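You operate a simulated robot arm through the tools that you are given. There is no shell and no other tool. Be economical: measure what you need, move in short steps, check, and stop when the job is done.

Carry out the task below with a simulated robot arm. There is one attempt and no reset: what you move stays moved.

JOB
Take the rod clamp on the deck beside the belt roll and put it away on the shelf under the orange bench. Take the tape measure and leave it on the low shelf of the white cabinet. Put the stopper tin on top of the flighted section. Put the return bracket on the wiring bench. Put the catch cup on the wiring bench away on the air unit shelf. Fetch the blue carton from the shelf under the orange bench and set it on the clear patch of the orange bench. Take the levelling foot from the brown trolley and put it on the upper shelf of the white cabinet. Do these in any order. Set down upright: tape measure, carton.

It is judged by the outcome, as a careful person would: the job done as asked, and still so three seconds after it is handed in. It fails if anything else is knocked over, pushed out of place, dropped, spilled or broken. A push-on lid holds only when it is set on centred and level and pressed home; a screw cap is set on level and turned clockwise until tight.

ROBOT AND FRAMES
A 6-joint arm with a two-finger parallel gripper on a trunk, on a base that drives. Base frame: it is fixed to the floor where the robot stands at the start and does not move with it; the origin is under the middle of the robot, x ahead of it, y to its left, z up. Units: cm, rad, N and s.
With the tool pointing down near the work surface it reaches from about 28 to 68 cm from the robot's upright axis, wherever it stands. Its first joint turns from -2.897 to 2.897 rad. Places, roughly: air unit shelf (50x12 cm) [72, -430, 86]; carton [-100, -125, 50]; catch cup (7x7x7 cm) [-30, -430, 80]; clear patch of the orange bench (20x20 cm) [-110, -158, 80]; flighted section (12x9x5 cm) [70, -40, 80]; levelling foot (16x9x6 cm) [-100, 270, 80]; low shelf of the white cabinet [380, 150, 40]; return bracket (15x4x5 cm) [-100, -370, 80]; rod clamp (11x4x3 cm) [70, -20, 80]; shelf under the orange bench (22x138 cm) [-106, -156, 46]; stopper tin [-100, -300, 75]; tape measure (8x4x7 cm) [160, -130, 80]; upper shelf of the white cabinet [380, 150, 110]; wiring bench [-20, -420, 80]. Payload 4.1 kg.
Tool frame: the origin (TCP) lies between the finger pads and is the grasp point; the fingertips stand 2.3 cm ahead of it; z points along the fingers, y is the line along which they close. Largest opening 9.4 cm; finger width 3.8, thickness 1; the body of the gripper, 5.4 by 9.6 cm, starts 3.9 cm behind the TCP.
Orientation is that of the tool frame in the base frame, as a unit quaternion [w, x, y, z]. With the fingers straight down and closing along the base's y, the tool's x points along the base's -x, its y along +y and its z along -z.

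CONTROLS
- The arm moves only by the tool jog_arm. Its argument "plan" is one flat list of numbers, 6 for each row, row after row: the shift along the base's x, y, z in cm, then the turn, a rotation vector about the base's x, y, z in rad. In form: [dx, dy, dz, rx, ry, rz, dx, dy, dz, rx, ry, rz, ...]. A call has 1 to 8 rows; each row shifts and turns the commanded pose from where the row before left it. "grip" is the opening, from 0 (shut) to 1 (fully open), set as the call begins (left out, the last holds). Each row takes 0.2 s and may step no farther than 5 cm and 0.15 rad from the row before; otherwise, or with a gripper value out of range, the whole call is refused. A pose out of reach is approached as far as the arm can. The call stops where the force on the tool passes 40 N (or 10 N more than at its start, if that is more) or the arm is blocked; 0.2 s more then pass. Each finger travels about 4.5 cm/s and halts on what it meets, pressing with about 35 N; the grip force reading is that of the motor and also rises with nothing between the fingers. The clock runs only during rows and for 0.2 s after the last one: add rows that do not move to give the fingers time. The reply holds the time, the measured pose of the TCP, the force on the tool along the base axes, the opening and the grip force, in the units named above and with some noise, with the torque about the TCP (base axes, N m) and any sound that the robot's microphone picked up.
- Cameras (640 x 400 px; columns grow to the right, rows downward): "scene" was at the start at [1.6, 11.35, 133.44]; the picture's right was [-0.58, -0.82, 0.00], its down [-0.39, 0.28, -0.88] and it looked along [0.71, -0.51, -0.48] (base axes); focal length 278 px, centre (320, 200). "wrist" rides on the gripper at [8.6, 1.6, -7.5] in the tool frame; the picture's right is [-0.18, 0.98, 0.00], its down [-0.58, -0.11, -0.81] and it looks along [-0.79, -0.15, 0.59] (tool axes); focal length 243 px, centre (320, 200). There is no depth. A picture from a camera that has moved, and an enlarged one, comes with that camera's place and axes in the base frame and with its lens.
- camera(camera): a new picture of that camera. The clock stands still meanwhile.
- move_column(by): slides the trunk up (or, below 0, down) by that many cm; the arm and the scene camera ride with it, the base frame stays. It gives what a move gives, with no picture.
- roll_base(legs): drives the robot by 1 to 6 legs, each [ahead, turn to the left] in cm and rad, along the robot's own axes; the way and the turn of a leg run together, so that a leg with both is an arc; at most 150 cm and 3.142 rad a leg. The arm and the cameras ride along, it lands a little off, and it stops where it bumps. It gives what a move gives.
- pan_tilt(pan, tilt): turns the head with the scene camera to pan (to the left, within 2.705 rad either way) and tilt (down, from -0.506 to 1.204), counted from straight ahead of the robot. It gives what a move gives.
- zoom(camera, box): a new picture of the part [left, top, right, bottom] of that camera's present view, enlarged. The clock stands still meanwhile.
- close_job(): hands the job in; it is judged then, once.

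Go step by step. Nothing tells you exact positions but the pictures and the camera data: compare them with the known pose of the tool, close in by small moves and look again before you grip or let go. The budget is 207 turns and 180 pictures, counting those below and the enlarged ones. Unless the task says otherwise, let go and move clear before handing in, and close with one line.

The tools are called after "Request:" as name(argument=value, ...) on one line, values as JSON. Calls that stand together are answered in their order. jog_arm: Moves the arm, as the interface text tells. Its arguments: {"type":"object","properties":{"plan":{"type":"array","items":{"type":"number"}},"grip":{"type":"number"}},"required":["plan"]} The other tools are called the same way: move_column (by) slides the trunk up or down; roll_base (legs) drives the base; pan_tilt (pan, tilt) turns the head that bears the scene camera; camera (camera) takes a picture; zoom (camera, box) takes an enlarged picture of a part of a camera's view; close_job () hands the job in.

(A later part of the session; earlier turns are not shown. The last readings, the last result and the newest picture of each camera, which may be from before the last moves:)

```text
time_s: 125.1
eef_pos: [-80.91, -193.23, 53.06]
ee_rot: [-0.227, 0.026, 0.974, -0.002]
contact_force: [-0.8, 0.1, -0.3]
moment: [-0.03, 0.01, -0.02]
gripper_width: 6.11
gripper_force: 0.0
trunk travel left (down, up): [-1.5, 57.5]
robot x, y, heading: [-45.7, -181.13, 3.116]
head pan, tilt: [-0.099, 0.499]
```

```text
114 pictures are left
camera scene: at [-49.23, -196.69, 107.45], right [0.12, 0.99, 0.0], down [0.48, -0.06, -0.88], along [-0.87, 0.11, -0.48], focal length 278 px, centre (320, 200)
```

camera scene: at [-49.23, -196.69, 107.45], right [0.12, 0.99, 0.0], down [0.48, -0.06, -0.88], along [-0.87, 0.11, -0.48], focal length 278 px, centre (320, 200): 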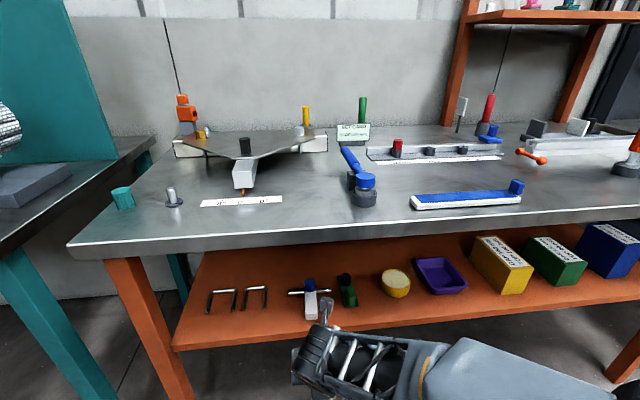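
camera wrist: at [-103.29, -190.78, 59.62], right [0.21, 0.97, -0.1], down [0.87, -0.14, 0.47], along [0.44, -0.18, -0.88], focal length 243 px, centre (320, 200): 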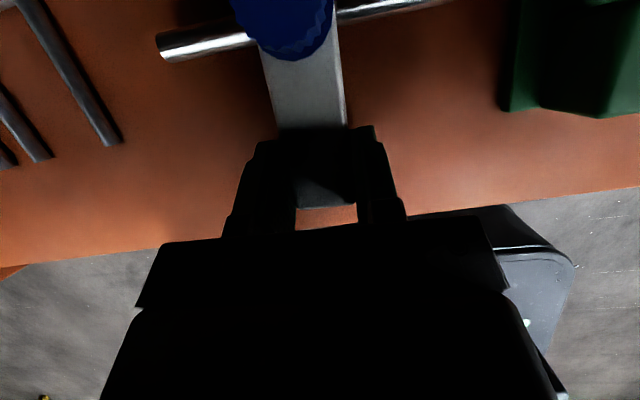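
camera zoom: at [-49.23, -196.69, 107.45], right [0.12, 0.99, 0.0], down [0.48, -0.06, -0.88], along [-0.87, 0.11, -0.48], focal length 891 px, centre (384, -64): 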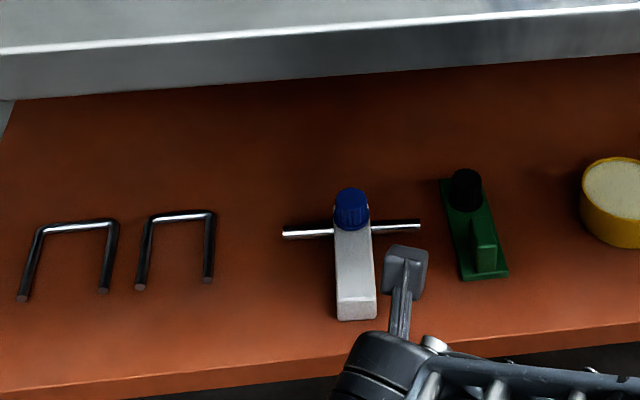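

Clamp is put away. Next the blue carton on the same shelf at about (-105,-97). Drive to its front.

Request:
roll_base(legs=[[-20, 0], [0, -1.55], [92, 0], [0, 1.57]])

Request:
pan_tilt(pan=0.0, tilt=0.5)

Request:
camera(camera="scene")

```text
time_s: 138.7
eef_pos: [-58.9, -102.23, 53.17]
ee_rot: [-0.227, 0.023, 0.974, -0.002]
contact_force: [-0.4, -0.2, -0.9]
moment: [0.01, 0.01, -0.01]
gripper_width: 6.12
gripper_force: 0.1
trunk travel left (down, up): [-1.5, 57.5]
robot x, y, heading: [-24.13, -89.83, 3.124]
head pan, tilt: [-0.099, 0.499]
```

```text
time_s: 139.4
eef_pos: [-58.93, -102.22, 53.15]
ee_rot: [-0.227, 0.023, 0.974, -0.003]
contact_force: [0.2, 1.0, -0.5]
moment: [0.01, 0.01, -0.02]
gripper_width: 6.14
gripper_force: 0.1
trunk travel left (down, up): [-1.5, 57.5]
robot x, y, heading: [-24.02, -89.26, 3.125]
head pan, tilt: [0.0, 0.499]
```

```text
113 pictures are left
camera scene: at [-27.27, -106.44, 107.46], right [0.02, 1.0, 0.0], down [0.48, -0.01, -0.88], along [-0.88, 0.02, -0.48], focal length 278 px, centre (320, 200)
```

scene: 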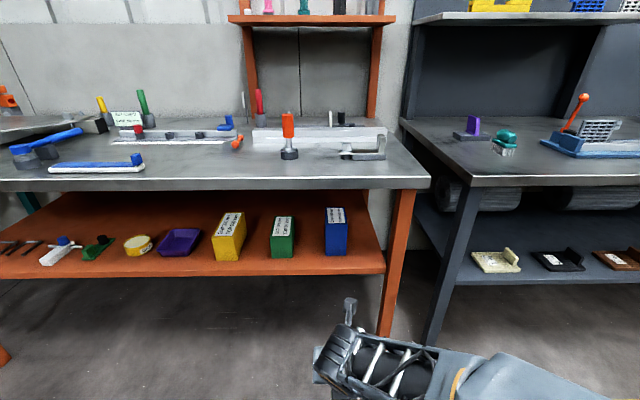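

Carton ≈7.7 (y) × 9 × 13 tall, centred (-105.5,-99.4), front face x≈-101. Set pitch ~55°, open fully, align y, drive forward and look.

Request:
jog_arm(plan=[-3, 1, 2, 0, 0.07, 0, -4, 1, 2, 0, 0.07, 0, -4, 0.9, 1.5, 0, 0, 0, -4, 0, 0, 0, 0, 0], grip=1)

Request:
roll_base(legs=[[20, 0]])

Request:
camera(camera="wrist")

Request:
camera(camera="scene")

```text
time_s: 140.4
eef_pos: [-74.28, -99.18, 58.64]
ee_rot: [-0.295, 0.023, 0.955, -0.004]
contact_force: [-0.5, -0.7, 0.6]
moment: [-0.02, -0.01, 0.02]
gripper_width: 9.39
gripper_force: 0.0
trunk travel left (down, up): [-1.5, 57.5]
robot x, y, heading: [-23.97, -89.97, 3.125]
head pan, tilt: [0.0, 0.499]
```

```text
time_s: 142.0
eef_pos: [-94.31, -98.46, 58.62]
ee_rot: [-0.295, 0.026, 0.955, -0.003]
contact_force: [0.2, 0.7, 0.0]
moment: [0.02, 0.0, 0.01]
gripper_width: 9.38
gripper_force: 0.1
trunk travel left (down, up): [-1.5, 57.5]
robot x, y, heading: [-44.22, -89.53, 3.121]
head pan, tilt: [0.0, 0.499]
```

```text
112 pictures are left
camera wrist: at [-97.1, -96.54, 69.62], right [0.2, 0.97, -0.13], down [0.93, -0.14, 0.34], along [0.31, -0.18, -0.93], focal length 243 px, centre (320, 200)
```

wrist: 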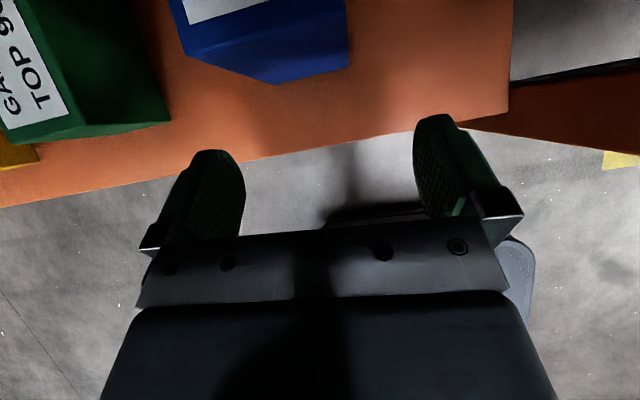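

```text
111 pictures are left
camera scene: at [-47.48, -106.0, 107.46], right [0.02, 1.0, 0.0], down [0.48, -0.01, -0.88], along [-0.88, 0.02, -0.48], focal length 278 px, centre (320, 200)
```

scene: 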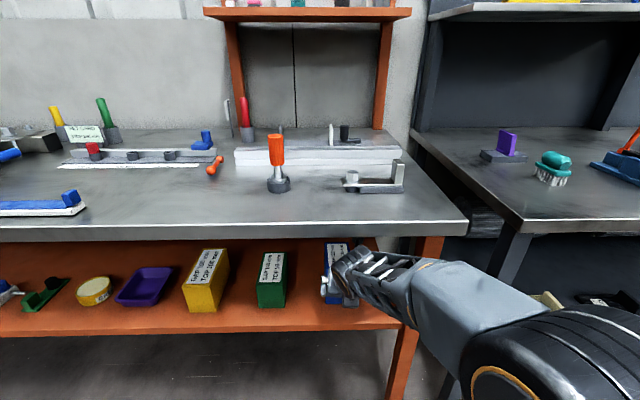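

Request:
zoom(camera="wrist", box=[140, 0, 380, 140])

Request:
zoom(camera="scene", box=[170, 225, 370, 345])

```text
2.67 times, centred on (260, 70) of wrist
camera zoom: at [-97.1, -96.54, 69.62], right [0.2, 0.97, -0.13], down [0.93, -0.14, 0.34], along [0.31, -0.18, -0.93], focal length 647 px, centre (480, 547)
```

zoom: 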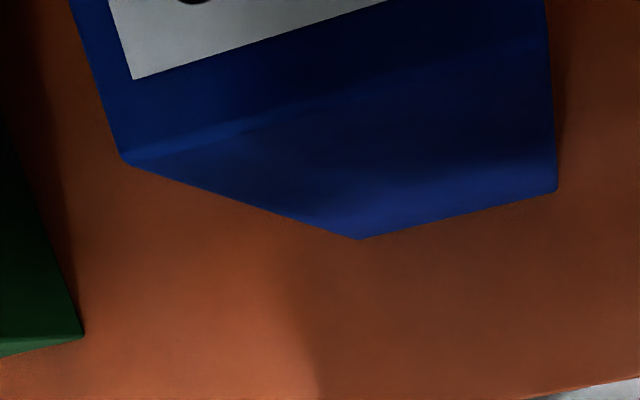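

```text
3.20 times, centred on (270, 285) of scene
camera zoom: at [-47.48, -106.0, 107.46], right [0.02, 1.0, 0.0], down [0.48, -0.01, -0.88], along [-0.88, 0.02, -0.48], focal length 891 px, centre (480, -72)
```

zoom: 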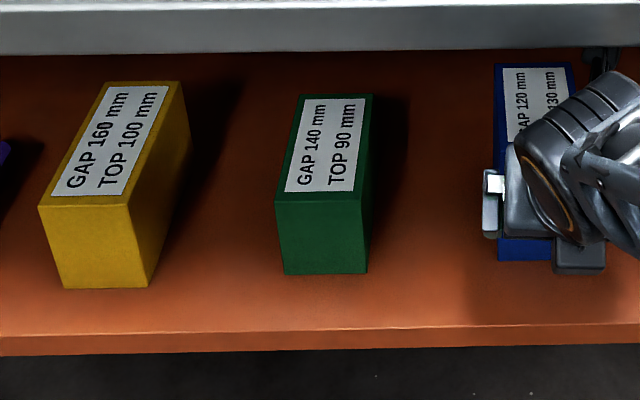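

Carton: front x=-100.7, y -102.9…-96.3, top z≈59. Moving in to grasp.

Request:
jog_arm(plan=[0, -1.1, -1, 0, 0, 0, -4, 0, -0.6, 0, 0, 0, -3, 0, -0.6, 0, 0, 0, -1.2, 0, -0.1, 0, 0, 0])

Request:
camera(camera="wrist")

```text
time_s: 143.0
eef_pos: [-101.38, -99.69, 55.83]
ee_rot: [-0.289, 0.023, 0.957, -0.001]
contact_force: [0.2, -0.2, -0.7]
moment: [-0.02, 0.01, 0.02]
gripper_width: 9.38
gripper_force: 0.1
trunk travel left (down, up): [-1.5, 57.5]
robot x, y, heading: [-43.67, -89.55, 3.12]
head pan, tilt: [0.0, 0.499]
```

```text
108 pictures are left
camera wrist: at [-104.25, -97.85, 66.92], right [0.19, 0.97, -0.12], down [0.93, -0.14, 0.35], along [0.33, -0.18, -0.93], focal length 243 px, centre (320, 200)
```

wrist: 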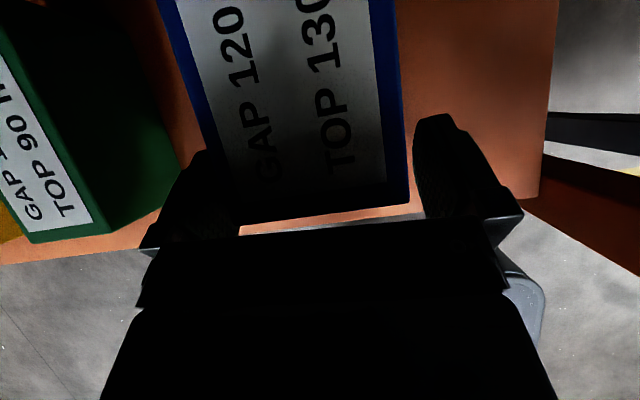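

Request:
jog_arm(plan=[-0.8, -0.2, 0.3, 0, 0, 0, 0, 0, 0, 0, 0, 0])

Request:
jog_arm(plan=[0, 0, 0, 0, 0, 0, 0, 0, 0, 0, 0, 0, 0, 0, 0, 0, 0, 0, 0, 0, 0, 0, 0, 0], grip=0)

Request:
jog_arm(plan=[0, 0, 1, 0, 0, 0, 0, 0, 1, 0, 0, 0])

Request:
camera(camera="wrist")

Request:
zoom(camera="scene", box=[220, 225, 420, 345])

```text
time_s: 143.6
eef_pos: [-101.08, -99.59, 55.75]
ee_rot: [-0.28, 0.022, 0.96, 0.001]
contact_force: [0.1, 0.3, 0.0]
moment: [0.03, -0.02, 0.03]
gripper_width: 9.41
gripper_force: 0.1
trunk travel left (down, up): [-1.5, 57.5]
robot x, y, heading: [-44.19, -89.28, 3.122]
head pan, tilt: [0.0, 0.499]
```

```text
time_s: 144.6
eef_pos: [-101.25, -99.69, 55.65]
ee_rot: [-0.281, 0.021, 0.96, 0.001]
contact_force: [0.0, -0.3, -0.3]
moment: [0.04, -0.08, -0.01]
gripper_width: 6.98
gripper_force: 25.1
trunk travel left (down, up): [-1.5, 57.5]
robot x, y, heading: [-44.12, -89.28, 3.114]
head pan, tilt: [0.0, 0.499]
```

```text
time_s: 145.4
eef_pos: [-101.77, -99.79, 53.84]
ee_rot: [-0.25, 0.018, 0.968, 0.004]
contact_force: [2.2, 2.0, 76.9]
moment: [0.39, 1.03, -0.07]
gripper_width: 7.01
gripper_force: 25.1
trunk travel left (down, up): [-1.5, 57.5]
robot x, y, heading: [-44.14, -89.48, 3.127]
head pan, tilt: [0.0, 0.499]
stopped in row 2: the arm was blocked; the commanded pose is now the measured one
```

```text
107 pictures are left
camera wrist: at [-105.51, -97.93, 64.65], right [0.2, 0.98, -0.09], down [0.89, -0.14, 0.42], along [0.4, -0.16, -0.9], focal length 243 px, centre (320, 200)
```

wrist: 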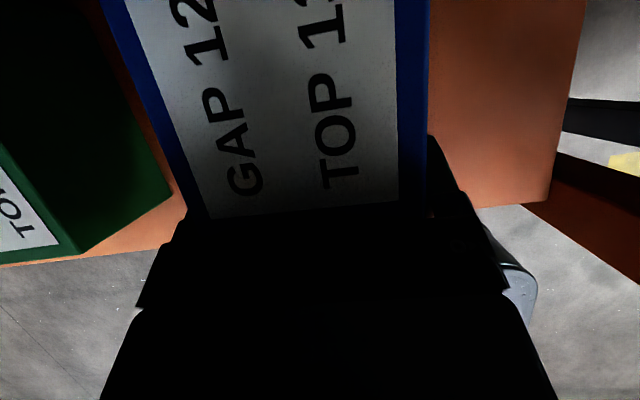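

```text
3.20 times, centred on (320, 285) of scene
camera zoom: at [-44.58, -106.03, 108.02], right [0.01, 1.0, 0.0], down [0.46, -0.01, -0.89], along [-0.89, 0.01, -0.46], focal length 891 px, centre (320, -72)
```

zoom: 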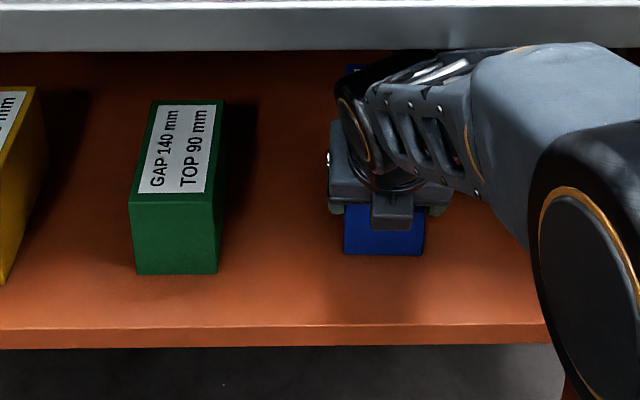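

The forearm is wedged under the bench lip. I'll release the carton, and withdraw to rethink the geometry.

Request:
jog_arm(plan=[0, 0, 0, 0, 0, 0, 0, 0, 0, 0, 0, 0, 0, 0, 0, 0, 0, 0], grip=1)

Request:
roll_base(legs=[[-10, 0]])

Request:
camera(camera="scene")

Request:
camera(camera="wrist")

```text
time_s: 146.2
eef_pos: [-101.59, -99.61, 53.84]
ee_rot: [-0.247, 0.02, 0.969, 0.006]
contact_force: [22.7, -5.1, 68.1]
moment: [0.11, 1.19, 0.07]
gripper_width: 9.42
gripper_force: 0.0
trunk travel left (down, up): [-1.5, 57.5]
robot x, y, heading: [-44.07, -89.5, 3.126]
head pan, tilt: [0.0, 0.499]
```

```text
time_s: 147.3
eef_pos: [-92.05, -99.8, 53.03]
ee_rot: [-0.243, 0.018, 0.97, 0.004]
contact_force: [-0.1, -0.2, 0.8]
moment: [0.02, -0.03, 0.0]
gripper_width: 9.42
gripper_force: 0.0
trunk travel left (down, up): [-1.5, 57.5]
robot x, y, heading: [-34.15, -89.34, 3.128]
head pan, tilt: [0.0, 0.499]
```

```text
105 pictures are left
camera scene: at [-37.37, -106.19, 107.46], right [0.02, 1.0, 0.0], down [0.48, -0.01, -0.88], along [-0.88, 0.01, -0.48], focal length 278 px, centre (320, 200)
```

scene: 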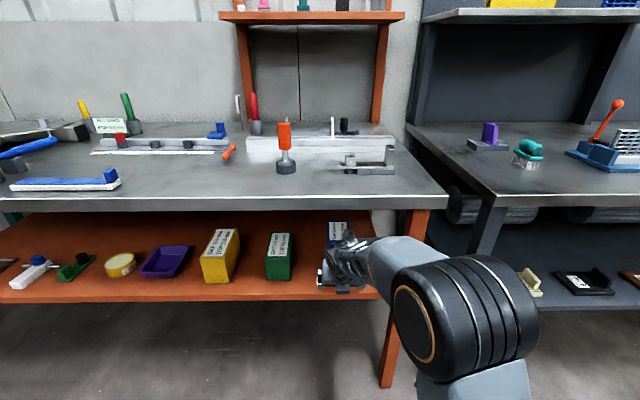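

```text
104 pictures are left
camera wrist: at [-95.97, -98.06, 63.86], right [0.2, 0.98, -0.08], down [0.89, -0.14, 0.44], along [0.42, -0.16, -0.89], focal length 243 px, centre (320, 200)
```

wrist: 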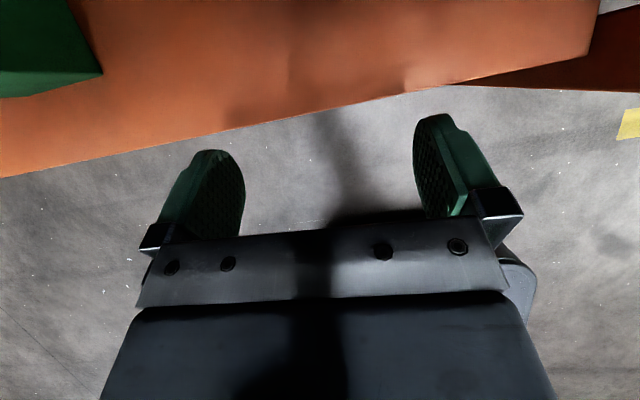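

I'll use a much flatter tool pitch (~28°) so the wrist stays low under the bench. Pitching now and re-measuring the carton.

Request:
jog_arm(plan=[1, 0, 0.5, 0, 0.11, 0, 1, 0, 0.5, 0, 0.11, 0, 0, 0, 0.5, 0, 0.11, 0, 0, 0, 0.5, 0, 0.11, 0, 0, 0, 0.5, 0, 0.11, 0])

Request:
camera(camera="wrist")

Request:
zoom(camera="scene", box=[220, 200, 420, 325])

```text
time_s: 148.5
eef_pos: [-89.9, -99.77, 55.68]
ee_rot: [-0.496, 0.019, 0.868, -0.001]
contact_force: [0.4, 0.3, -0.1]
moment: [-0.01, -0.01, 0.0]
gripper_width: 9.4
gripper_force: 0.0
trunk travel left (down, up): [-1.5, 57.5]
robot x, y, heading: [-34.24, -89.74, 3.125]
head pan, tilt: [0.0, 0.499]
```

```text
103 pictures are left
camera wrist: at [-87.75, -98.09, 66.97], right [0.13, 0.98, -0.18], down [0.99, -0.14, -0.09], along [-0.11, -0.16, -0.98], focal length 243 px, centre (320, 200)
```

wrist: 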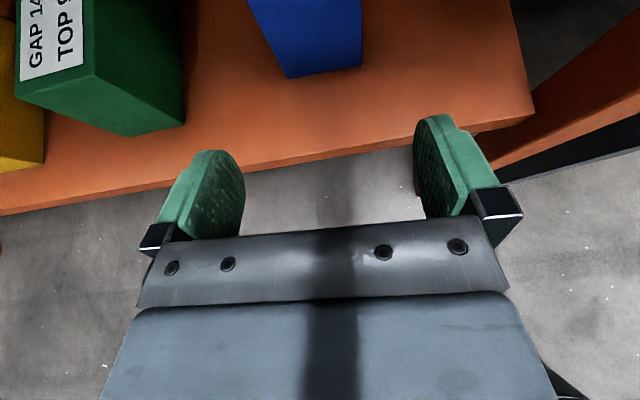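

```text
3.20 times, centred on (320, 262) of scene
camera zoom: at [-37.37, -106.19, 107.46], right [0.02, 1.0, 0.0], down [0.48, -0.01, -0.88], along [-0.88, 0.01, -0.48], focal length 891 px, centre (320, 0)
```

zoom: 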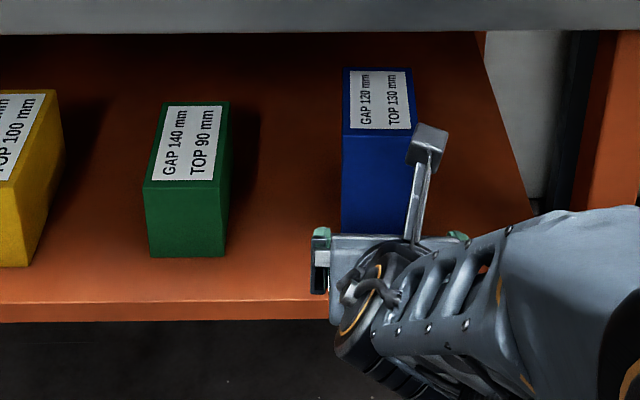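

Carton front now x≈-101.7, y centre -99.6. Drive forward 13 with the tool at that height.

Request:
jog_arm(plan=[0, 0, 0.5, 0, 0, 0])

Request:
roll_base(legs=[[12.5, 0]])

Request:
camera(camera="wrist")

```text
time_s: 148.9
eef_pos: [-89.9, -99.71, 56.32]
ee_rot: [-0.496, 0.02, 0.868, 0.001]
contact_force: [0.3, -0.2, -0.2]
moment: [0.04, -0.02, 0.0]
gripper_width: 9.41
gripper_force: 0.1
trunk travel left (down, up): [-1.5, 57.5]
robot x, y, heading: [-34.01, -89.46, 3.121]
head pan, tilt: [0.0, 0.499]
```

```text
time_s: 150.2
eef_pos: [-102.37, -99.4, 56.15]
ee_rot: [-0.496, 0.02, 0.868, 0.001]
contact_force: [-0.2, 0.4, -1.2]
moment: [0.02, 0.02, -0.01]
gripper_width: 9.4
gripper_force: 0.1
trunk travel left (down, up): [-1.5, 57.5]
robot x, y, heading: [-46.74, -89.29, 3.126]
head pan, tilt: [0.0, 0.499]
```

```text
101 pictures are left
camera wrist: at [-100.28, -97.7, 67.42], right [0.13, 0.98, -0.18], down [0.99, -0.15, -0.09], along [-0.11, -0.16, -0.98], focal length 243 px, centre (320, 200)
```

wrist: 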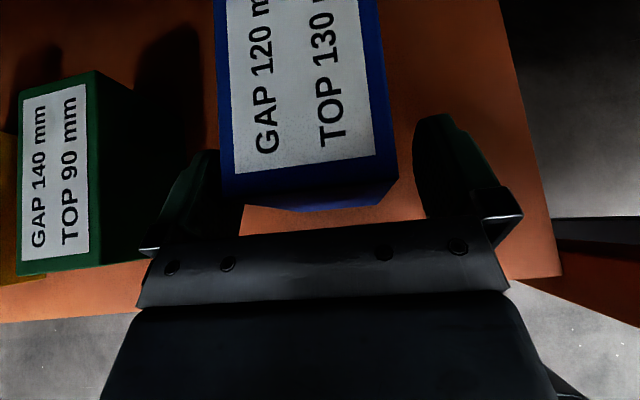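

Request:
jog_arm(plan=[-1.5, -0.2, 0, 0, 0, 0, 0, 0, 0, 0, 0, 0])

Request:
jog_arm(plan=[0, 0, 0, 0, 0, 0, 0, 0, 0, 0, 0, 0, 0, 0, 0, 0, 0, 0, 0, 0, 0, 0, 0, 0], grip=0)

Request:
jog_arm(plan=[0, 0, 0.5, 0, 0, 0, 0, 0, 0.5, 0, 0, 0])

Request:
camera(camera="wrist")

```text
time_s: 150.8
eef_pos: [-103.8, -99.74, 56.06]
ee_rot: [-0.497, 0.02, 0.868, 0.0]
contact_force: [0.0, -0.3, -0.6]
moment: [-0.03, -0.03, 0.01]
gripper_width: 9.39
gripper_force: 0.0
trunk travel left (down, up): [-1.5, 57.5]
robot x, y, heading: [-47.04, -89.07, 3.124]
head pan, tilt: [0.0, 0.499]
```

```text
time_s: 151.8
eef_pos: [-103.96, -99.75, 56.02]
ee_rot: [-0.496, 0.02, 0.868, 0.001]
contact_force: [-1.7, 1.0, 1.1]
moment: [0.12, 0.1, 0.04]
gripper_width: 6.96
gripper_force: 24.6
trunk travel left (down, up): [-1.5, 57.5]
robot x, y, heading: [-46.86, -89.41, 3.123]
head pan, tilt: [0.0, 0.499]
```

```text
time_s: 152.4
eef_pos: [-103.97, -99.54, 57.14]
ee_rot: [-0.496, 0.021, 0.868, 0.001]
contact_force: [0.3, 0.8, -1.0]
moment: [-0.01, -0.07, 0.0]
gripper_width: 6.97
gripper_force: 25.5
trunk travel left (down, up): [-1.5, 57.5]
robot x, y, heading: [-46.53, -89.36, 3.125]
head pan, tilt: [0.0, 0.499]
```

```text
100 pictures are left
camera wrist: at [-101.73, -97.95, 68.32], right [0.13, 0.98, -0.18], down [0.99, -0.15, -0.09], along [-0.11, -0.16, -0.98], focal length 243 px, centre (320, 200)
```

wrist: 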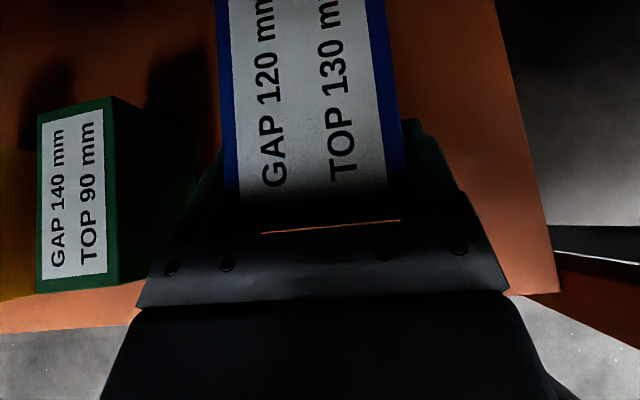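

Carton lifted cleanly. Lift 1 more, back out, raise, and drive to the front of the clear patch.

Request:
jog_arm(plan=[0, 0, 1, 0, 0, 0])

Request:
roll_base(legs=[[-25, 0]])

Request:
move_column(by=40)

Request:
roll_base(legs=[[0, 1.58], [59, 0], [0, -1.57]])

Request:
pan_tilt(pan=0.1, tilt=0.5)

Request:
camera(camera="scene")

```text
time_s: 152.8
eef_pos: [-103.97, -99.66, 58.07]
ee_rot: [-0.495, 0.02, 0.868, 0.0]
contact_force: [-0.1, -0.8, -1.3]
moment: [-0.04, -0.04, 0.0]
gripper_width: 6.96
gripper_force: 24.5
trunk travel left (down, up): [-1.5, 57.5]
robot x, y, heading: [-46.84, -88.97, 3.128]
head pan, tilt: [0.0, 0.499]
```

```text
time_s: 154.6
eef_pos: [-78.88, -100.11, 57.95]
ee_rot: [-0.497, 0.02, 0.868, 0.001]
contact_force: [-0.2, 0.4, -1.1]
moment: [-0.02, -0.02, 0.01]
gripper_width: 6.99
gripper_force: 24.9
trunk travel left (down, up): [-1.5, 57.5]
robot x, y, heading: [-21.38, -90.09, 3.125]
head pan, tilt: [0.0, 0.499]
```

```text
time_s: 158.5
eef_pos: [-78.84, -100.26, 98.0]
ee_rot: [-0.497, 0.02, 0.868, 0.001]
contact_force: [0.1, -0.2, -1.2]
moment: [-0.02, -0.08, -0.03]
gripper_width: 6.96
gripper_force: 25.1
trunk travel left (down, up): [-41.5, 17.5]
robot x, y, heading: [-21.44, -89.31, 3.124]
head pan, tilt: [0.0, 0.499]
```

```text
time_s: 169.5
eef_pos: [-78.59, -159.99, 98.02]
ee_rot: [-0.497, 0.015, 0.868, -0.002]
contact_force: [-0.1, 0.8, -1.4]
moment: [0.02, -0.03, -0.01]
gripper_width: 6.97
gripper_force: 25.3
trunk travel left (down, up): [-41.5, 17.5]
robot x, y, heading: [-21.39, -149.36, 3.144]
head pan, tilt: [0.0, 0.499]
```

```text
time_s: 170.2
eef_pos: [-78.54, -160.09, 98.04]
ee_rot: [-0.496, 0.014, 0.868, -0.003]
contact_force: [-0.2, -0.6, -1.8]
moment: [0.01, -0.03, 0.0]
gripper_width: 6.96
gripper_force: 25.4
trunk travel left (down, up): [-41.5, 17.5]
robot x, y, heading: [-21.36, -148.85, 3.141]
head pan, tilt: [0.099, 0.499]
```

```text
99 pictures are left
camera scene: at [-24.24, -166.6, 147.46], right [-0.1, 1.0, 0.0], down [0.48, 0.05, -0.88], along [-0.87, -0.08, -0.48], focal length 278 px, centre (320, 200)
```

scene: 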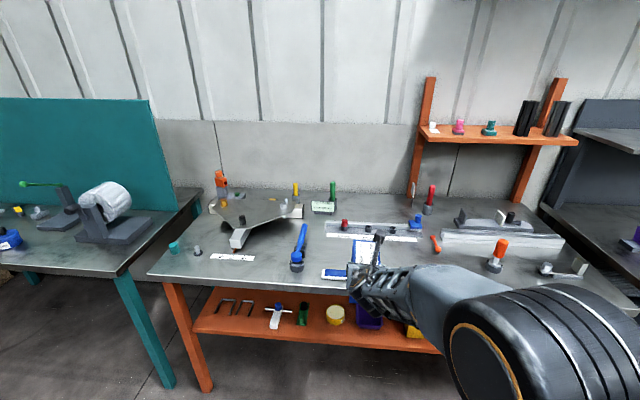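

Blue tray lies at x≈-94 in front of the patch and a white rail behind at x≈-117, so I aim for carton centre (-107,-158). Raise column and lower the arm relative to it so the forearm comes from above, then approach.

Request:
move_column(by=16)

Request:
jog_arm(plan=[0, 1, -3, 0, 0, 0, 0, 1, -4, 0, 0, 0, 0, 0, -5, 0, 0, 0])

Request:
roll_base(legs=[[21, 0]])

Request:
camera(camera="scene")

Request:
camera(camera="wrist")

```text
time_s: 172.0
eef_pos: [-78.45, -160.22, 113.98]
ee_rot: [-0.496, 0.015, 0.868, -0.002]
contact_force: [-0.9, -0.3, -0.9]
moment: [0.02, -0.06, -0.01]
gripper_width: 7.0
gripper_force: 24.9
trunk travel left (down, up): [-57.5, 1.5]
robot x, y, heading: [-21.89, -148.65, 3.141]
head pan, tilt: [0.099, 0.499]
```

```text
time_s: 172.8
eef_pos: [-78.47, -158.49, 102.23]
ee_rot: [-0.497, 0.014, 0.868, -0.003]
contact_force: [-0.5, -0.5, -1.1]
moment: [-0.02, -0.03, 0.02]
gripper_width: 6.94
gripper_force: 24.7
trunk travel left (down, up): [-57.5, 1.5]
robot x, y, heading: [-21.48, -148.9, 3.134]
head pan, tilt: [0.099, 0.499]
```

```text
time_s: 174.5
eef_pos: [-99.51, -158.13, 102.28]
ee_rot: [-0.496, 0.015, 0.868, -0.002]
contact_force: [-0.6, 1.1, -0.9]
moment: [-0.02, -0.07, 0.01]
gripper_width: 6.97
gripper_force: 24.7
trunk travel left (down, up): [-57.5, 1.5]
robot x, y, heading: [-41.98, -148.98, 3.133]
head pan, tilt: [0.099, 0.499]
```

```text
98 pictures are left
camera scene: at [-45.41, -166.51, 163.45], right [-0.09, 1.0, 0.0], down [0.48, 0.05, -0.88], along [-0.87, -0.08, -0.48], focal length 278 px, centre (320, 200)
```

scene: 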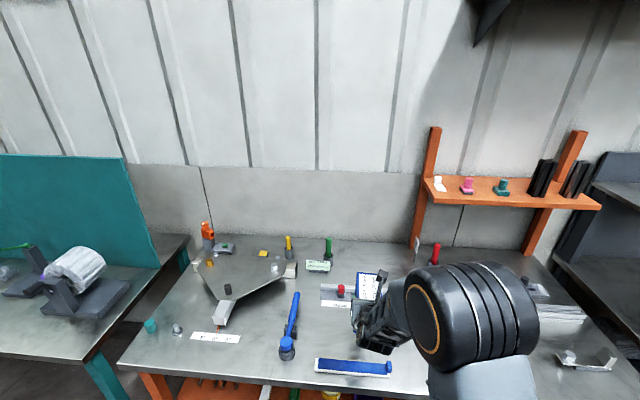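

```text
97 pictures are left
camera wrist: at [-97.35, -156.47, 113.46], right [0.12, 0.98, -0.18], down [0.99, -0.13, -0.09], along [-0.11, -0.16, -0.98], focal length 243 px, centre (320, 200)
```

wrist: 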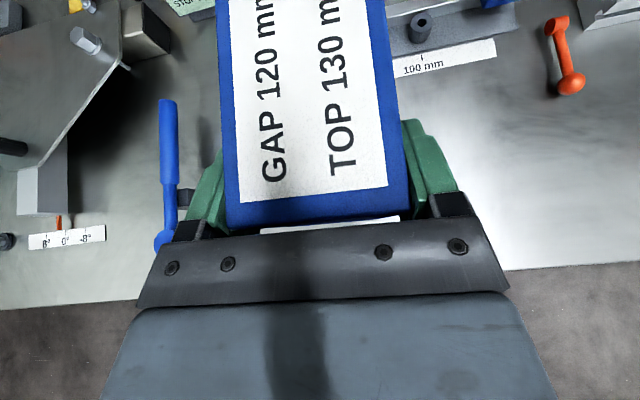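

Patch is clear. Move in 5.3 cm and lower stepwise.

Request:
jog_arm(plan=[-2.7, 0, -2, 0, 0, 0, -2.6, 0, -3, 0, 0, 0, 0, 0, -2, 0, 0, 0, 0, 0, -1.5, 0, 0, 0])

Request:
camera(camera="scene")

Request:
camera(camera="wrist")

```text
time_s: 175.5
eef_pos: [-104.72, -157.84, 93.58]
ee_rot: [-0.496, 0.015, 0.868, -0.003]
contact_force: [0.1, 0.0, -1.8]
moment: [0.01, -0.05, 0.01]
gripper_width: 6.98
gripper_force: 25.7
trunk travel left (down, up): [-57.5, 1.5]
robot x, y, heading: [-42.2, -148.9, 3.14]
head pan, tilt: [0.099, 0.499]
```

```text
96 pictures are left
camera scene: at [-45.35, -166.51, 163.46], right [-0.09, 1.0, 0.0], down [0.48, 0.05, -0.88], along [-0.87, -0.08, -0.48], focal length 278 px, centre (320, 200)
```

scene: 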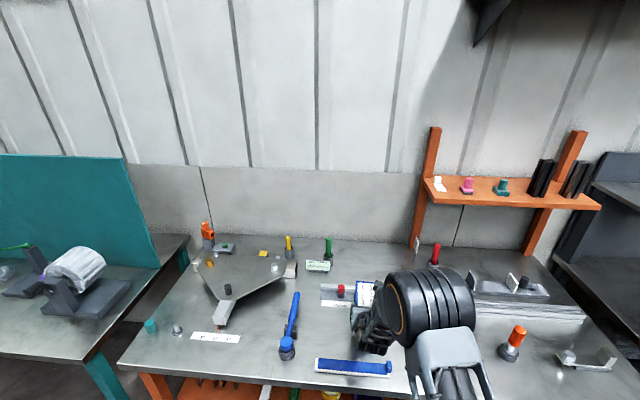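

```text
95 pictures are left
camera wrist: at [-102.47, -156.16, 104.92], right [0.12, 0.98, -0.18], down [0.99, -0.14, -0.09], along [-0.11, -0.16, -0.98], focal length 243 px, centre (320, 200)
```

wrist: 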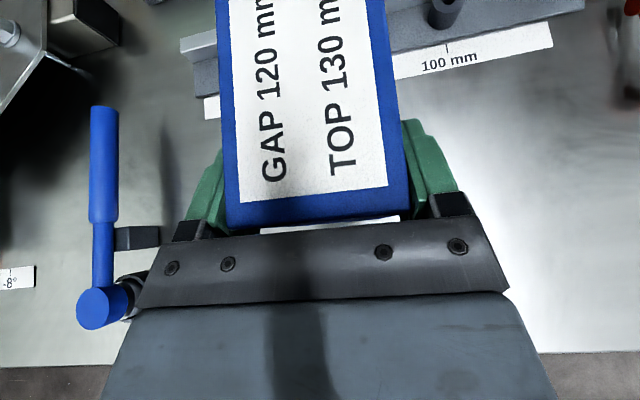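

Request:
jog_arm(plan=[0, 0, -1, 0, 0, 0, 0, 0, -0.6, 0, 0, 0, 0, 0, -0.4, 0, 0, 0])

Request:
jog_arm(plan=[0, 0, -0.4, 0, 0, 0, 0, 0, 0, 0, 0, 0])

Request:
jog_arm(plan=[0, 0, -0.3, 0, 0, 0, 0, 0, 0, 0, 0, 0])

```text
time_s: 176.3
eef_pos: [-104.71, -158.18, 91.68]
ee_rot: [-0.495, 0.015, 0.869, -0.003]
contact_force: [0.2, 0.2, -1.4]
moment: [-0.03, -0.05, 0.01]
gripper_width: 7.0
gripper_force: 24.9
trunk travel left (down, up): [-57.5, 1.5]
robot x, y, heading: [-42.2, -149.15, 3.132]
head pan, tilt: [0.099, 0.499]
```

```text
time_s: 176.9
eef_pos: [-104.84, -158.16, 91.37]
ee_rot: [-0.496, 0.015, 0.868, -0.002]
contact_force: [0.5, -1.0, -1.3]
moment: [-0.01, -0.03, 0.0]
gripper_width: 6.99
gripper_force: 25.1
trunk travel left (down, up): [-57.5, 1.5]
robot x, y, heading: [-42.48, -148.98, 3.143]
head pan, tilt: [0.099, 0.499]
```

```text
time_s: 177.5
eef_pos: [-104.79, -158.14, 91.07]
ee_rot: [-0.497, 0.016, 0.868, -0.002]
contact_force: [-1.1, 0.5, -1.5]
moment: [0.0, -0.01, 0.03]
gripper_width: 6.98
gripper_force: 25.4
trunk travel left (down, up): [-57.5, 1.5]
robot x, y, heading: [-42.62, -148.89, 3.136]
head pan, tilt: [0.099, 0.499]
```

Request:
jog_arm(plan=[0, 0, -0.4, 0, 0, 0, 0, 0, 0, 0, 0, 0])

Request:
jog_arm(plan=[0, 0, -0.4, 0, 0, 0, 0, 0, 0, 0, 0, 0])

Request:
jog_arm(plan=[0, 0, -0.2, 0, 0, 0, 0, 0, 0, 0, 0, 0])

```text
time_s: 178.1
eef_pos: [-104.95, -158.22, 90.55]
ee_rot: [-0.495, 0.015, 0.868, -0.002]
contact_force: [-0.9, 0.6, -0.8]
moment: [-0.03, -0.02, -0.02]
gripper_width: 6.97
gripper_force: 25.2
trunk travel left (down, up): [-57.5, 1.5]
robot x, y, heading: [-42.82, -148.84, 3.136]
head pan, tilt: [0.099, 0.499]
```

```text
time_s: 178.7
eef_pos: [-104.83, -158.13, 90.23]
ee_rot: [-0.495, 0.015, 0.869, -0.002]
contact_force: [-0.8, -0.3, -1.5]
moment: [-0.01, -0.03, 0.04]
gripper_width: 6.95
gripper_force: 24.2
trunk travel left (down, up): [-57.5, 1.5]
robot x, y, heading: [-42.58, -149.13, 3.138]
head pan, tilt: [0.099, 0.499]
```

```text
time_s: 179.3
eef_pos: [-104.86, -158.17, 90.04]
ee_rot: [-0.497, 0.015, 0.868, -0.002]
contact_force: [1.1, 0.9, -0.6]
moment: [0.1, 0.07, -0.07]
gripper_width: 6.98
gripper_force: 25.1
trunk travel left (down, up): [-57.5, 1.5]
robot x, y, heading: [-42.37, -149.13, 3.135]
head pan, tilt: [0.099, 0.499]
```

Contact beginning at z≈90.0. Press 0.15, release, withdraw along the tool axis.

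Request:
jog_arm(plan=[0, 0, -0.15, 0, 0, 0, 0, 0, 0, 0, 0, 0])

Request:
jog_arm(plan=[0, 0, 0, 0, 0, 0, 0, 0, 0, 0, 0, 0, 0, 0, 0, 0, 0, 0, 1.7, 0, 1, 0, 0, 0, 3.4, 0, 2, 0, 0, 0, 3.4, 0, 2, 0, 0, 0, 3, 0, 4, 0, 0, 0], grip=1)

Request:
camera(camera="scene")

Request:
camera(camera="wrist")

```text
time_s: 179.9
eef_pos: [-104.74, -158.25, 90.07]
ee_rot: [-0.498, 0.015, 0.867, -0.002]
contact_force: [-0.6, -0.5, 11.0]
moment: [0.52, -0.29, 0.01]
gripper_width: 6.98
gripper_force: 24.9
trunk travel left (down, up): [-57.5, 1.5]
robot x, y, heading: [-42.67, -149.05, 3.134]
head pan, tilt: [0.099, 0.499]
```

```text
time_s: 181.5
eef_pos: [-93.26, -158.03, 99.06]
ee_rot: [-0.497, 0.016, 0.868, -0.002]
contact_force: [0.5, 0.4, -0.4]
moment: [-0.01, -0.04, 0.01]
gripper_width: 9.41
gripper_force: 0.1
trunk travel left (down, up): [-57.5, 1.5]
robot x, y, heading: [-42.35, -148.76, 3.133]
head pan, tilt: [0.099, 0.499]
```

```text
94 pictures are left
camera scene: at [-45.24, -166.48, 163.46], right [-0.09, 1.0, 0.0], down [0.48, 0.05, -0.88], along [-0.87, -0.08, -0.48], focal length 278 px, centre (320, 200)
```

scene: 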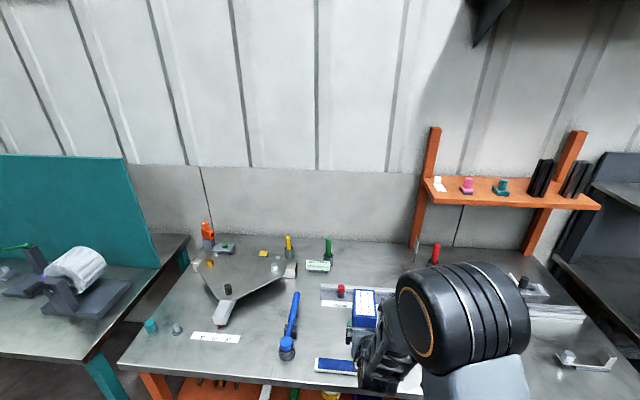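

```text
93 pictures are left
camera wrist: at [-91.12, -156.26, 110.42], right [0.12, 0.98, -0.18], down [0.99, -0.14, -0.09], along [-0.11, -0.16, -0.98], focal length 243 px, centre (320, 200)
```

wrist: 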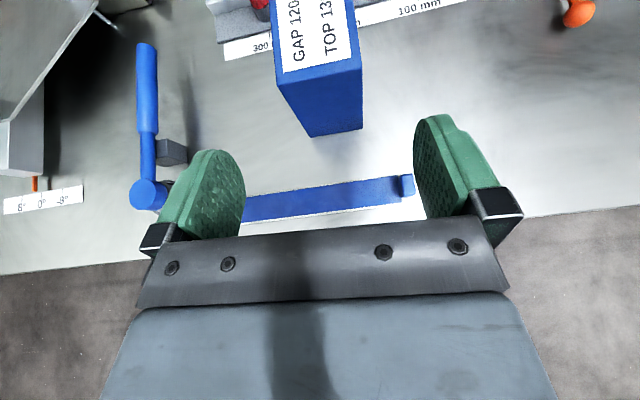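

Carton done. Next toward the teal/wiring benches: back off and drive to about (-24,-330) facing -y, then look.

Request:
roll_base(legs=[[-20, 0], [0, 1.57], [150, 0], [20, 0]])

Request:
pan_tilt(pan=-0.8, tilt=0.5)

Request:
camera(camera="scene")

Request:
pan_tilt(pan=0.3, tilt=0.4)

Request:
camera(camera="scene")

```text
time_s: 195.0
eef_pos: [-16.96, -368.21, 99.05]
ee_rot: [-0.353, -0.596, 0.632, -0.348]
contact_force: [-0.1, -0.6, -0.1]
moment: [-0.04, 0.01, -0.01]
gripper_width: 9.38
gripper_force: 0.0
trunk travel left (down, up): [-57.5, 1.5]
robot x, y, heading: [-24.62, -316.79, -1.597]
head pan, tilt: [0.099, 0.499]
```

```text
time_s: 196.2
eef_pos: [-16.89, -368.03, 99.23]
ee_rot: [-0.354, -0.596, 0.631, -0.348]
contact_force: [0.7, 0.1, 0.2]
moment: [-0.01, 0.01, 0.03]
gripper_width: 9.42
gripper_force: 0.1
trunk travel left (down, up): [-57.5, 1.5]
robot x, y, heading: [-24.53, -316.85, -1.596]
head pan, tilt: [-0.799, 0.499]
```

```text
92 pictures are left
camera scene: at [-14.57, -317.47, 163.46], right [-0.68, 0.73, 0.0], down [0.35, 0.32, -0.88], along [-0.65, -0.6, -0.48], focal length 278 px, centre (320, 200)
```

scene: 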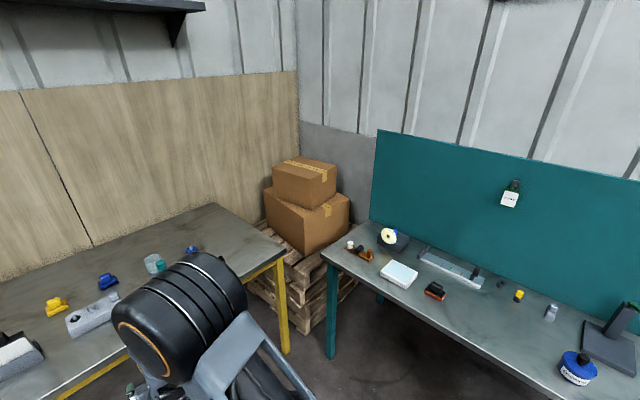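

```text
time_s: 197.6
eef_pos: [-16.8, -367.93, 99.01]
ee_rot: [-0.354, -0.595, 0.632, -0.348]
contact_force: [-0.4, 0.3, 1.0]
moment: [0.02, 0.03, -0.01]
gripper_width: 9.38
gripper_force: 0.1
trunk travel left (down, up): [-57.5, 1.5]
robot x, y, heading: [-25.13, -316.86, -1.599]
head pan, tilt: [0.3, 0.4]
```

```text
91 pictures are left
camera scene: at [-5.39, -320.22, 164.37], right [-0.96, -0.27, 0.0], down [-0.1, 0.37, -0.92], along [0.25, -0.89, -0.39], focal length 278 px, centre (320, 200)
```

scene: 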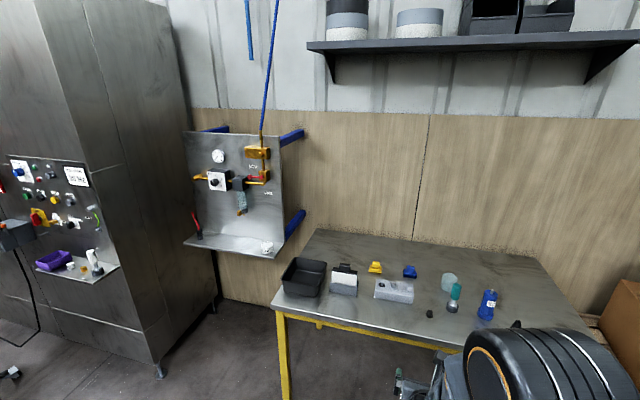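

Catch cup ≈(-33,-431) on the yellow-legged wiring bench; brown piece at (-100,-375) looks like the return bracket. Zoom to verify.

Request:
zoom(camera="scene", box=[170, 120, 510, 330])

Request:
pan_tilt(pan=-0.75, tilt=0.6)

Request:
zoom(camera="scene", box=[280, 150, 480, 275])

```text
1.88 times, centred on (340, 225) of scene
camera zoom: at [-5.39, -320.22, 164.37], right [-0.96, -0.27, 0.0], down [-0.1, 0.37, -0.92], along [0.25, -0.89, -0.39], focal length 524 px, centre (282, 153)
```

zoom: 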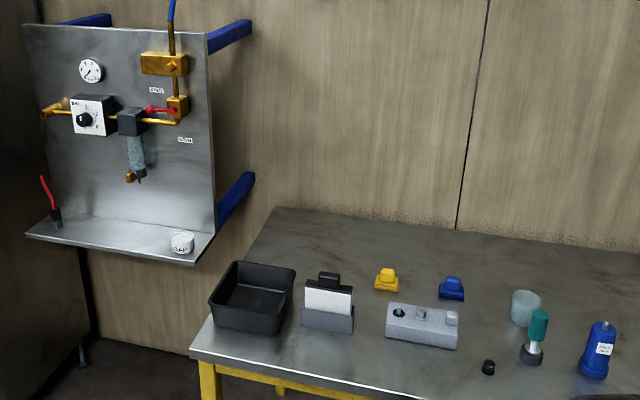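

```text
time_s: 198.8
eef_pos: [-16.88, -368.04, 98.98]
ee_rot: [-0.354, -0.595, 0.631, -0.348]
contact_force: [0.1, -0.2, 0.1]
moment: [0.01, -0.01, -0.03]
gripper_width: 9.38
gripper_force: 0.0
trunk travel left (down, up): [-57.5, 1.5]
robot x, y, heading: [-25.25, -316.66, -1.598]
head pan, tilt: [-0.75, 0.6]
```

```text
3.20 times, centred on (380, 212) of scene
camera zoom: at [-14.08, -317.61, 162.55], right [-0.71, 0.7, 0.0], down [0.4, 0.4, -0.83], along [-0.58, -0.59, -0.56], focal length 891 px, centre (128, 160)
```

zoom: 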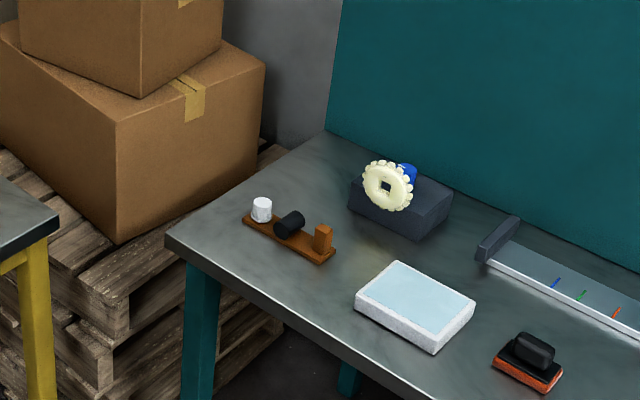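

The bracket lies along y from -380 to -366 at x≈-101. I'll make the tool vertical, yaw it 90°, then drive to (-45,-350) facing the teal bench.

Request:
jog_arm(plan=[0, 3, 0, 0.15, 0, 0, 0, 3, 0, 0.15, 0, 0, 0, 3, 0, 0.15, 0, 0, 0, 1, 0, 0.15, 0, 0, 0, 0, 0, 0.15, 0, 0, 0, 0, 0, 0.15, 0, 0, 0, 0, 0, 0.14, 0, 0])

Request:
jog_arm(plan=[0, 0, 0, 0, 0, -0.15, 0, 0, 0, 0, 0, -0.15, 0, 0, 0, 0, 0, -0.15, 0, 0, 0, 0, 0, -0.15, 0, 0, 0, 0, 0, -0.15, 0, 0, 0, 0, 0, -0.15, 0, 0, 0, 0, 0, -0.15, 0, 0, 0, 0, 0, -0.15])

Request:
jog_arm(plan=[0, 0, 0, 0, 0, -0.13, 0, 0, 0, 0, 0, -0.13, 0, 0, 0, 0, 0, -0.13])

Request:
roll_base(legs=[[33, 0], [0, -1.545], [20, 0]])

Request:
camera(camera="wrist")

```text
time_s: 200.4
eef_pos: [-17.33, -358.33, 99.07]
ee_rot: [-0.041, -0.691, 0.721, -0.005]
contact_force: [0.2, -0.1, 1.1]
moment: [0.0, 0.03, 0.01]
gripper_width: 9.42
gripper_force: 0.0
out of reach, approached as far as the arm can: row 5
trunk travel left (down, up): [-57.5, 1.5]
robot x, y, heading: [-24.92, -316.81, -1.599]
head pan, tilt: [-0.75, 0.6]
```

```text
time_s: 202.2
eef_pos: [-17.4, -358.12, 99.0]
ee_rot: [-0.039, -0.162, 0.986, 0.02]
contact_force: [0.2, -0.2, -0.1]
moment: [-0.04, 0.01, 0.0]
gripper_width: 9.41
gripper_force: 0.1
trunk travel left (down, up): [-57.5, 1.5]
robot x, y, heading: [-25.3, -316.91, -1.592]
head pan, tilt: [-0.75, 0.6]
```

```text
time_s: 203.1
eef_pos: [-17.29, -358.21, 99.21]
ee_rot: [-0.033, 0.033, 0.999, 0.027]
contact_force: [-1.3, -0.7, -0.3]
moment: [0.02, 0.03, 0.01]
gripper_width: 9.39
gripper_force: 0.0
trunk travel left (down, up): [-57.5, 1.5]
robot x, y, heading: [-24.87, -316.94, -1.603]
head pan, tilt: [-0.75, 0.6]
```

```text
time_s: 210.2
eef_pos: [-86.56, -358.82, 99.14]
ee_rot: [-0.006, 0.719, 0.694, 0.043]
contact_force: [0.6, 0.8, 0.3]
moment: [0.01, -0.02, -0.02]
gripper_width: 9.4
gripper_force: 0.0
trunk travel left (down, up): [-57.5, 1.5]
robot x, y, heading: [-45.53, -350.2, -3.143]
head pan, tilt: [-0.75, 0.6]
```

```text
88 pictures are left
camera wrist: at [-85.04, -350.78, 107.26], right [0.97, -0.22, 0.04], down [-0.17, -0.63, 0.76], along [-0.14, -0.75, -0.65], focal length 243 px, centre (320, 200)
```

wrist: 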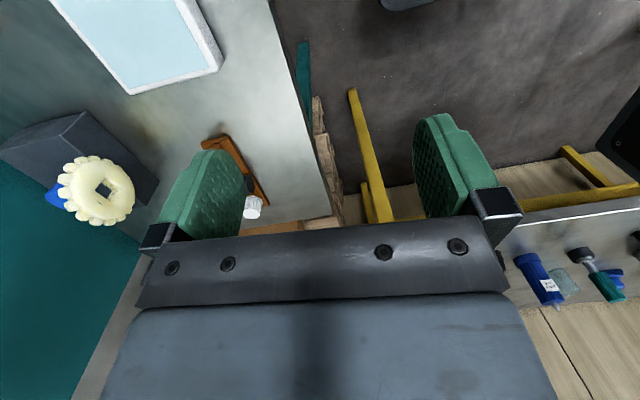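

Bracket is seen; move over its centre (~(-100.3,-373)), level the tool and yaw a bit.

Request:
jog_arm(plan=[-2.8, -2.9, 0, -0.03, 0.027, 0.05, -2.8, -2.9, 0, -0.038, 0.027, 0.05, -2.8, -2.9, -1, 0, 0, 0.05, -2.8, -2.9, -1, 0, 0, 0, -2.5, -2.6, -1, 0, 0, 0])

Request:
camera(camera="wrist")

```text
time_s: 211.4
eef_pos: [-100.5, -372.99, 95.83]
ee_rot: [-0.002, 0.666, 0.746, -0.001]
contact_force: [-0.5, -0.5, 0.2]
moment: [0.01, 0.02, 0.04]
gripper_width: 9.4
gripper_force: 0.1
trunk travel left (down, up): [-57.5, 1.5]
robot x, y, heading: [-45.49, -350.38, -3.142]
head pan, tilt: [-0.75, 0.6]
```

```text
87 pictures are left
camera wrist: at [-99.73, -364.21, 103.44], right [1.0, -0.07, 0.0], down [-0.04, -0.59, 0.81], along [-0.06, -0.8, -0.59], focal length 243 px, centre (320, 200)
```

wrist: 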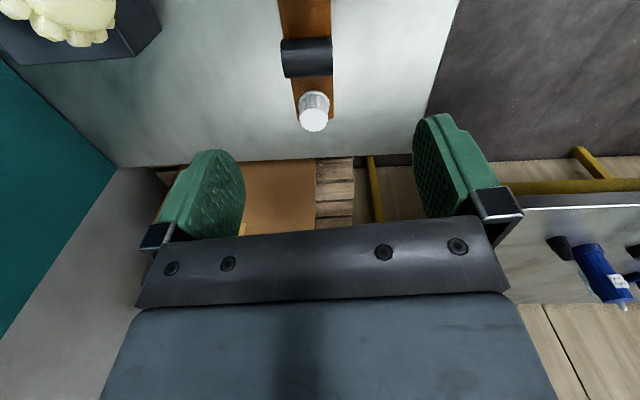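

Bracket is along y at x≈-101.4 with roller at y -373. Grip the plate between roller and end block (y≈-369.9).

Request:
jog_arm(plan=[-0.5, 1.5, -3.5, 0, 0, -0.055, -0.4, 1.5, -3.5, 0, 0, -0.055, 0, 0, -3, 0, 0, 0])

Request:
camera(camera="wrist")

```text
time_s: 212.2
eef_pos: [-101.47, -369.65, 86.25]
ee_rot: [-0.002, 0.706, 0.708, -0.001]
contact_force: [-0.8, -0.1, 0.6]
moment: [0.0, 0.01, 0.0]
gripper_width: 9.38
gripper_force: 0.1
trunk travel left (down, up): [-57.5, 1.5]
robot x, y, heading: [-45.56, -350.08, -3.14]
head pan, tilt: [-0.75, 0.6]
```

```text
86 pictures are left
camera wrist: at [-99.65, -361.05, 93.77], right [0.98, -0.18, 0.0], down [-0.1, -0.58, 0.81], along [-0.15, -0.79, -0.59], focal length 243 px, centre (320, 200)
```

wrist: 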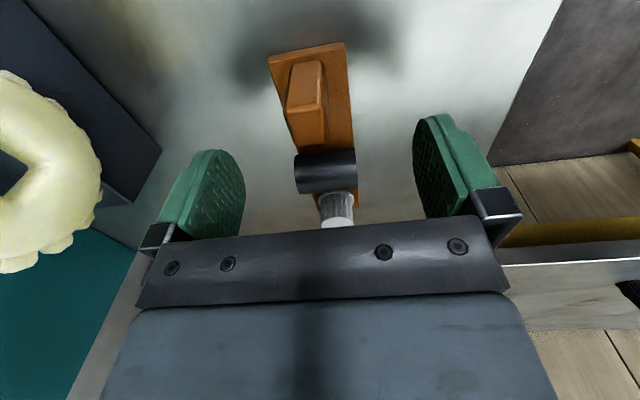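

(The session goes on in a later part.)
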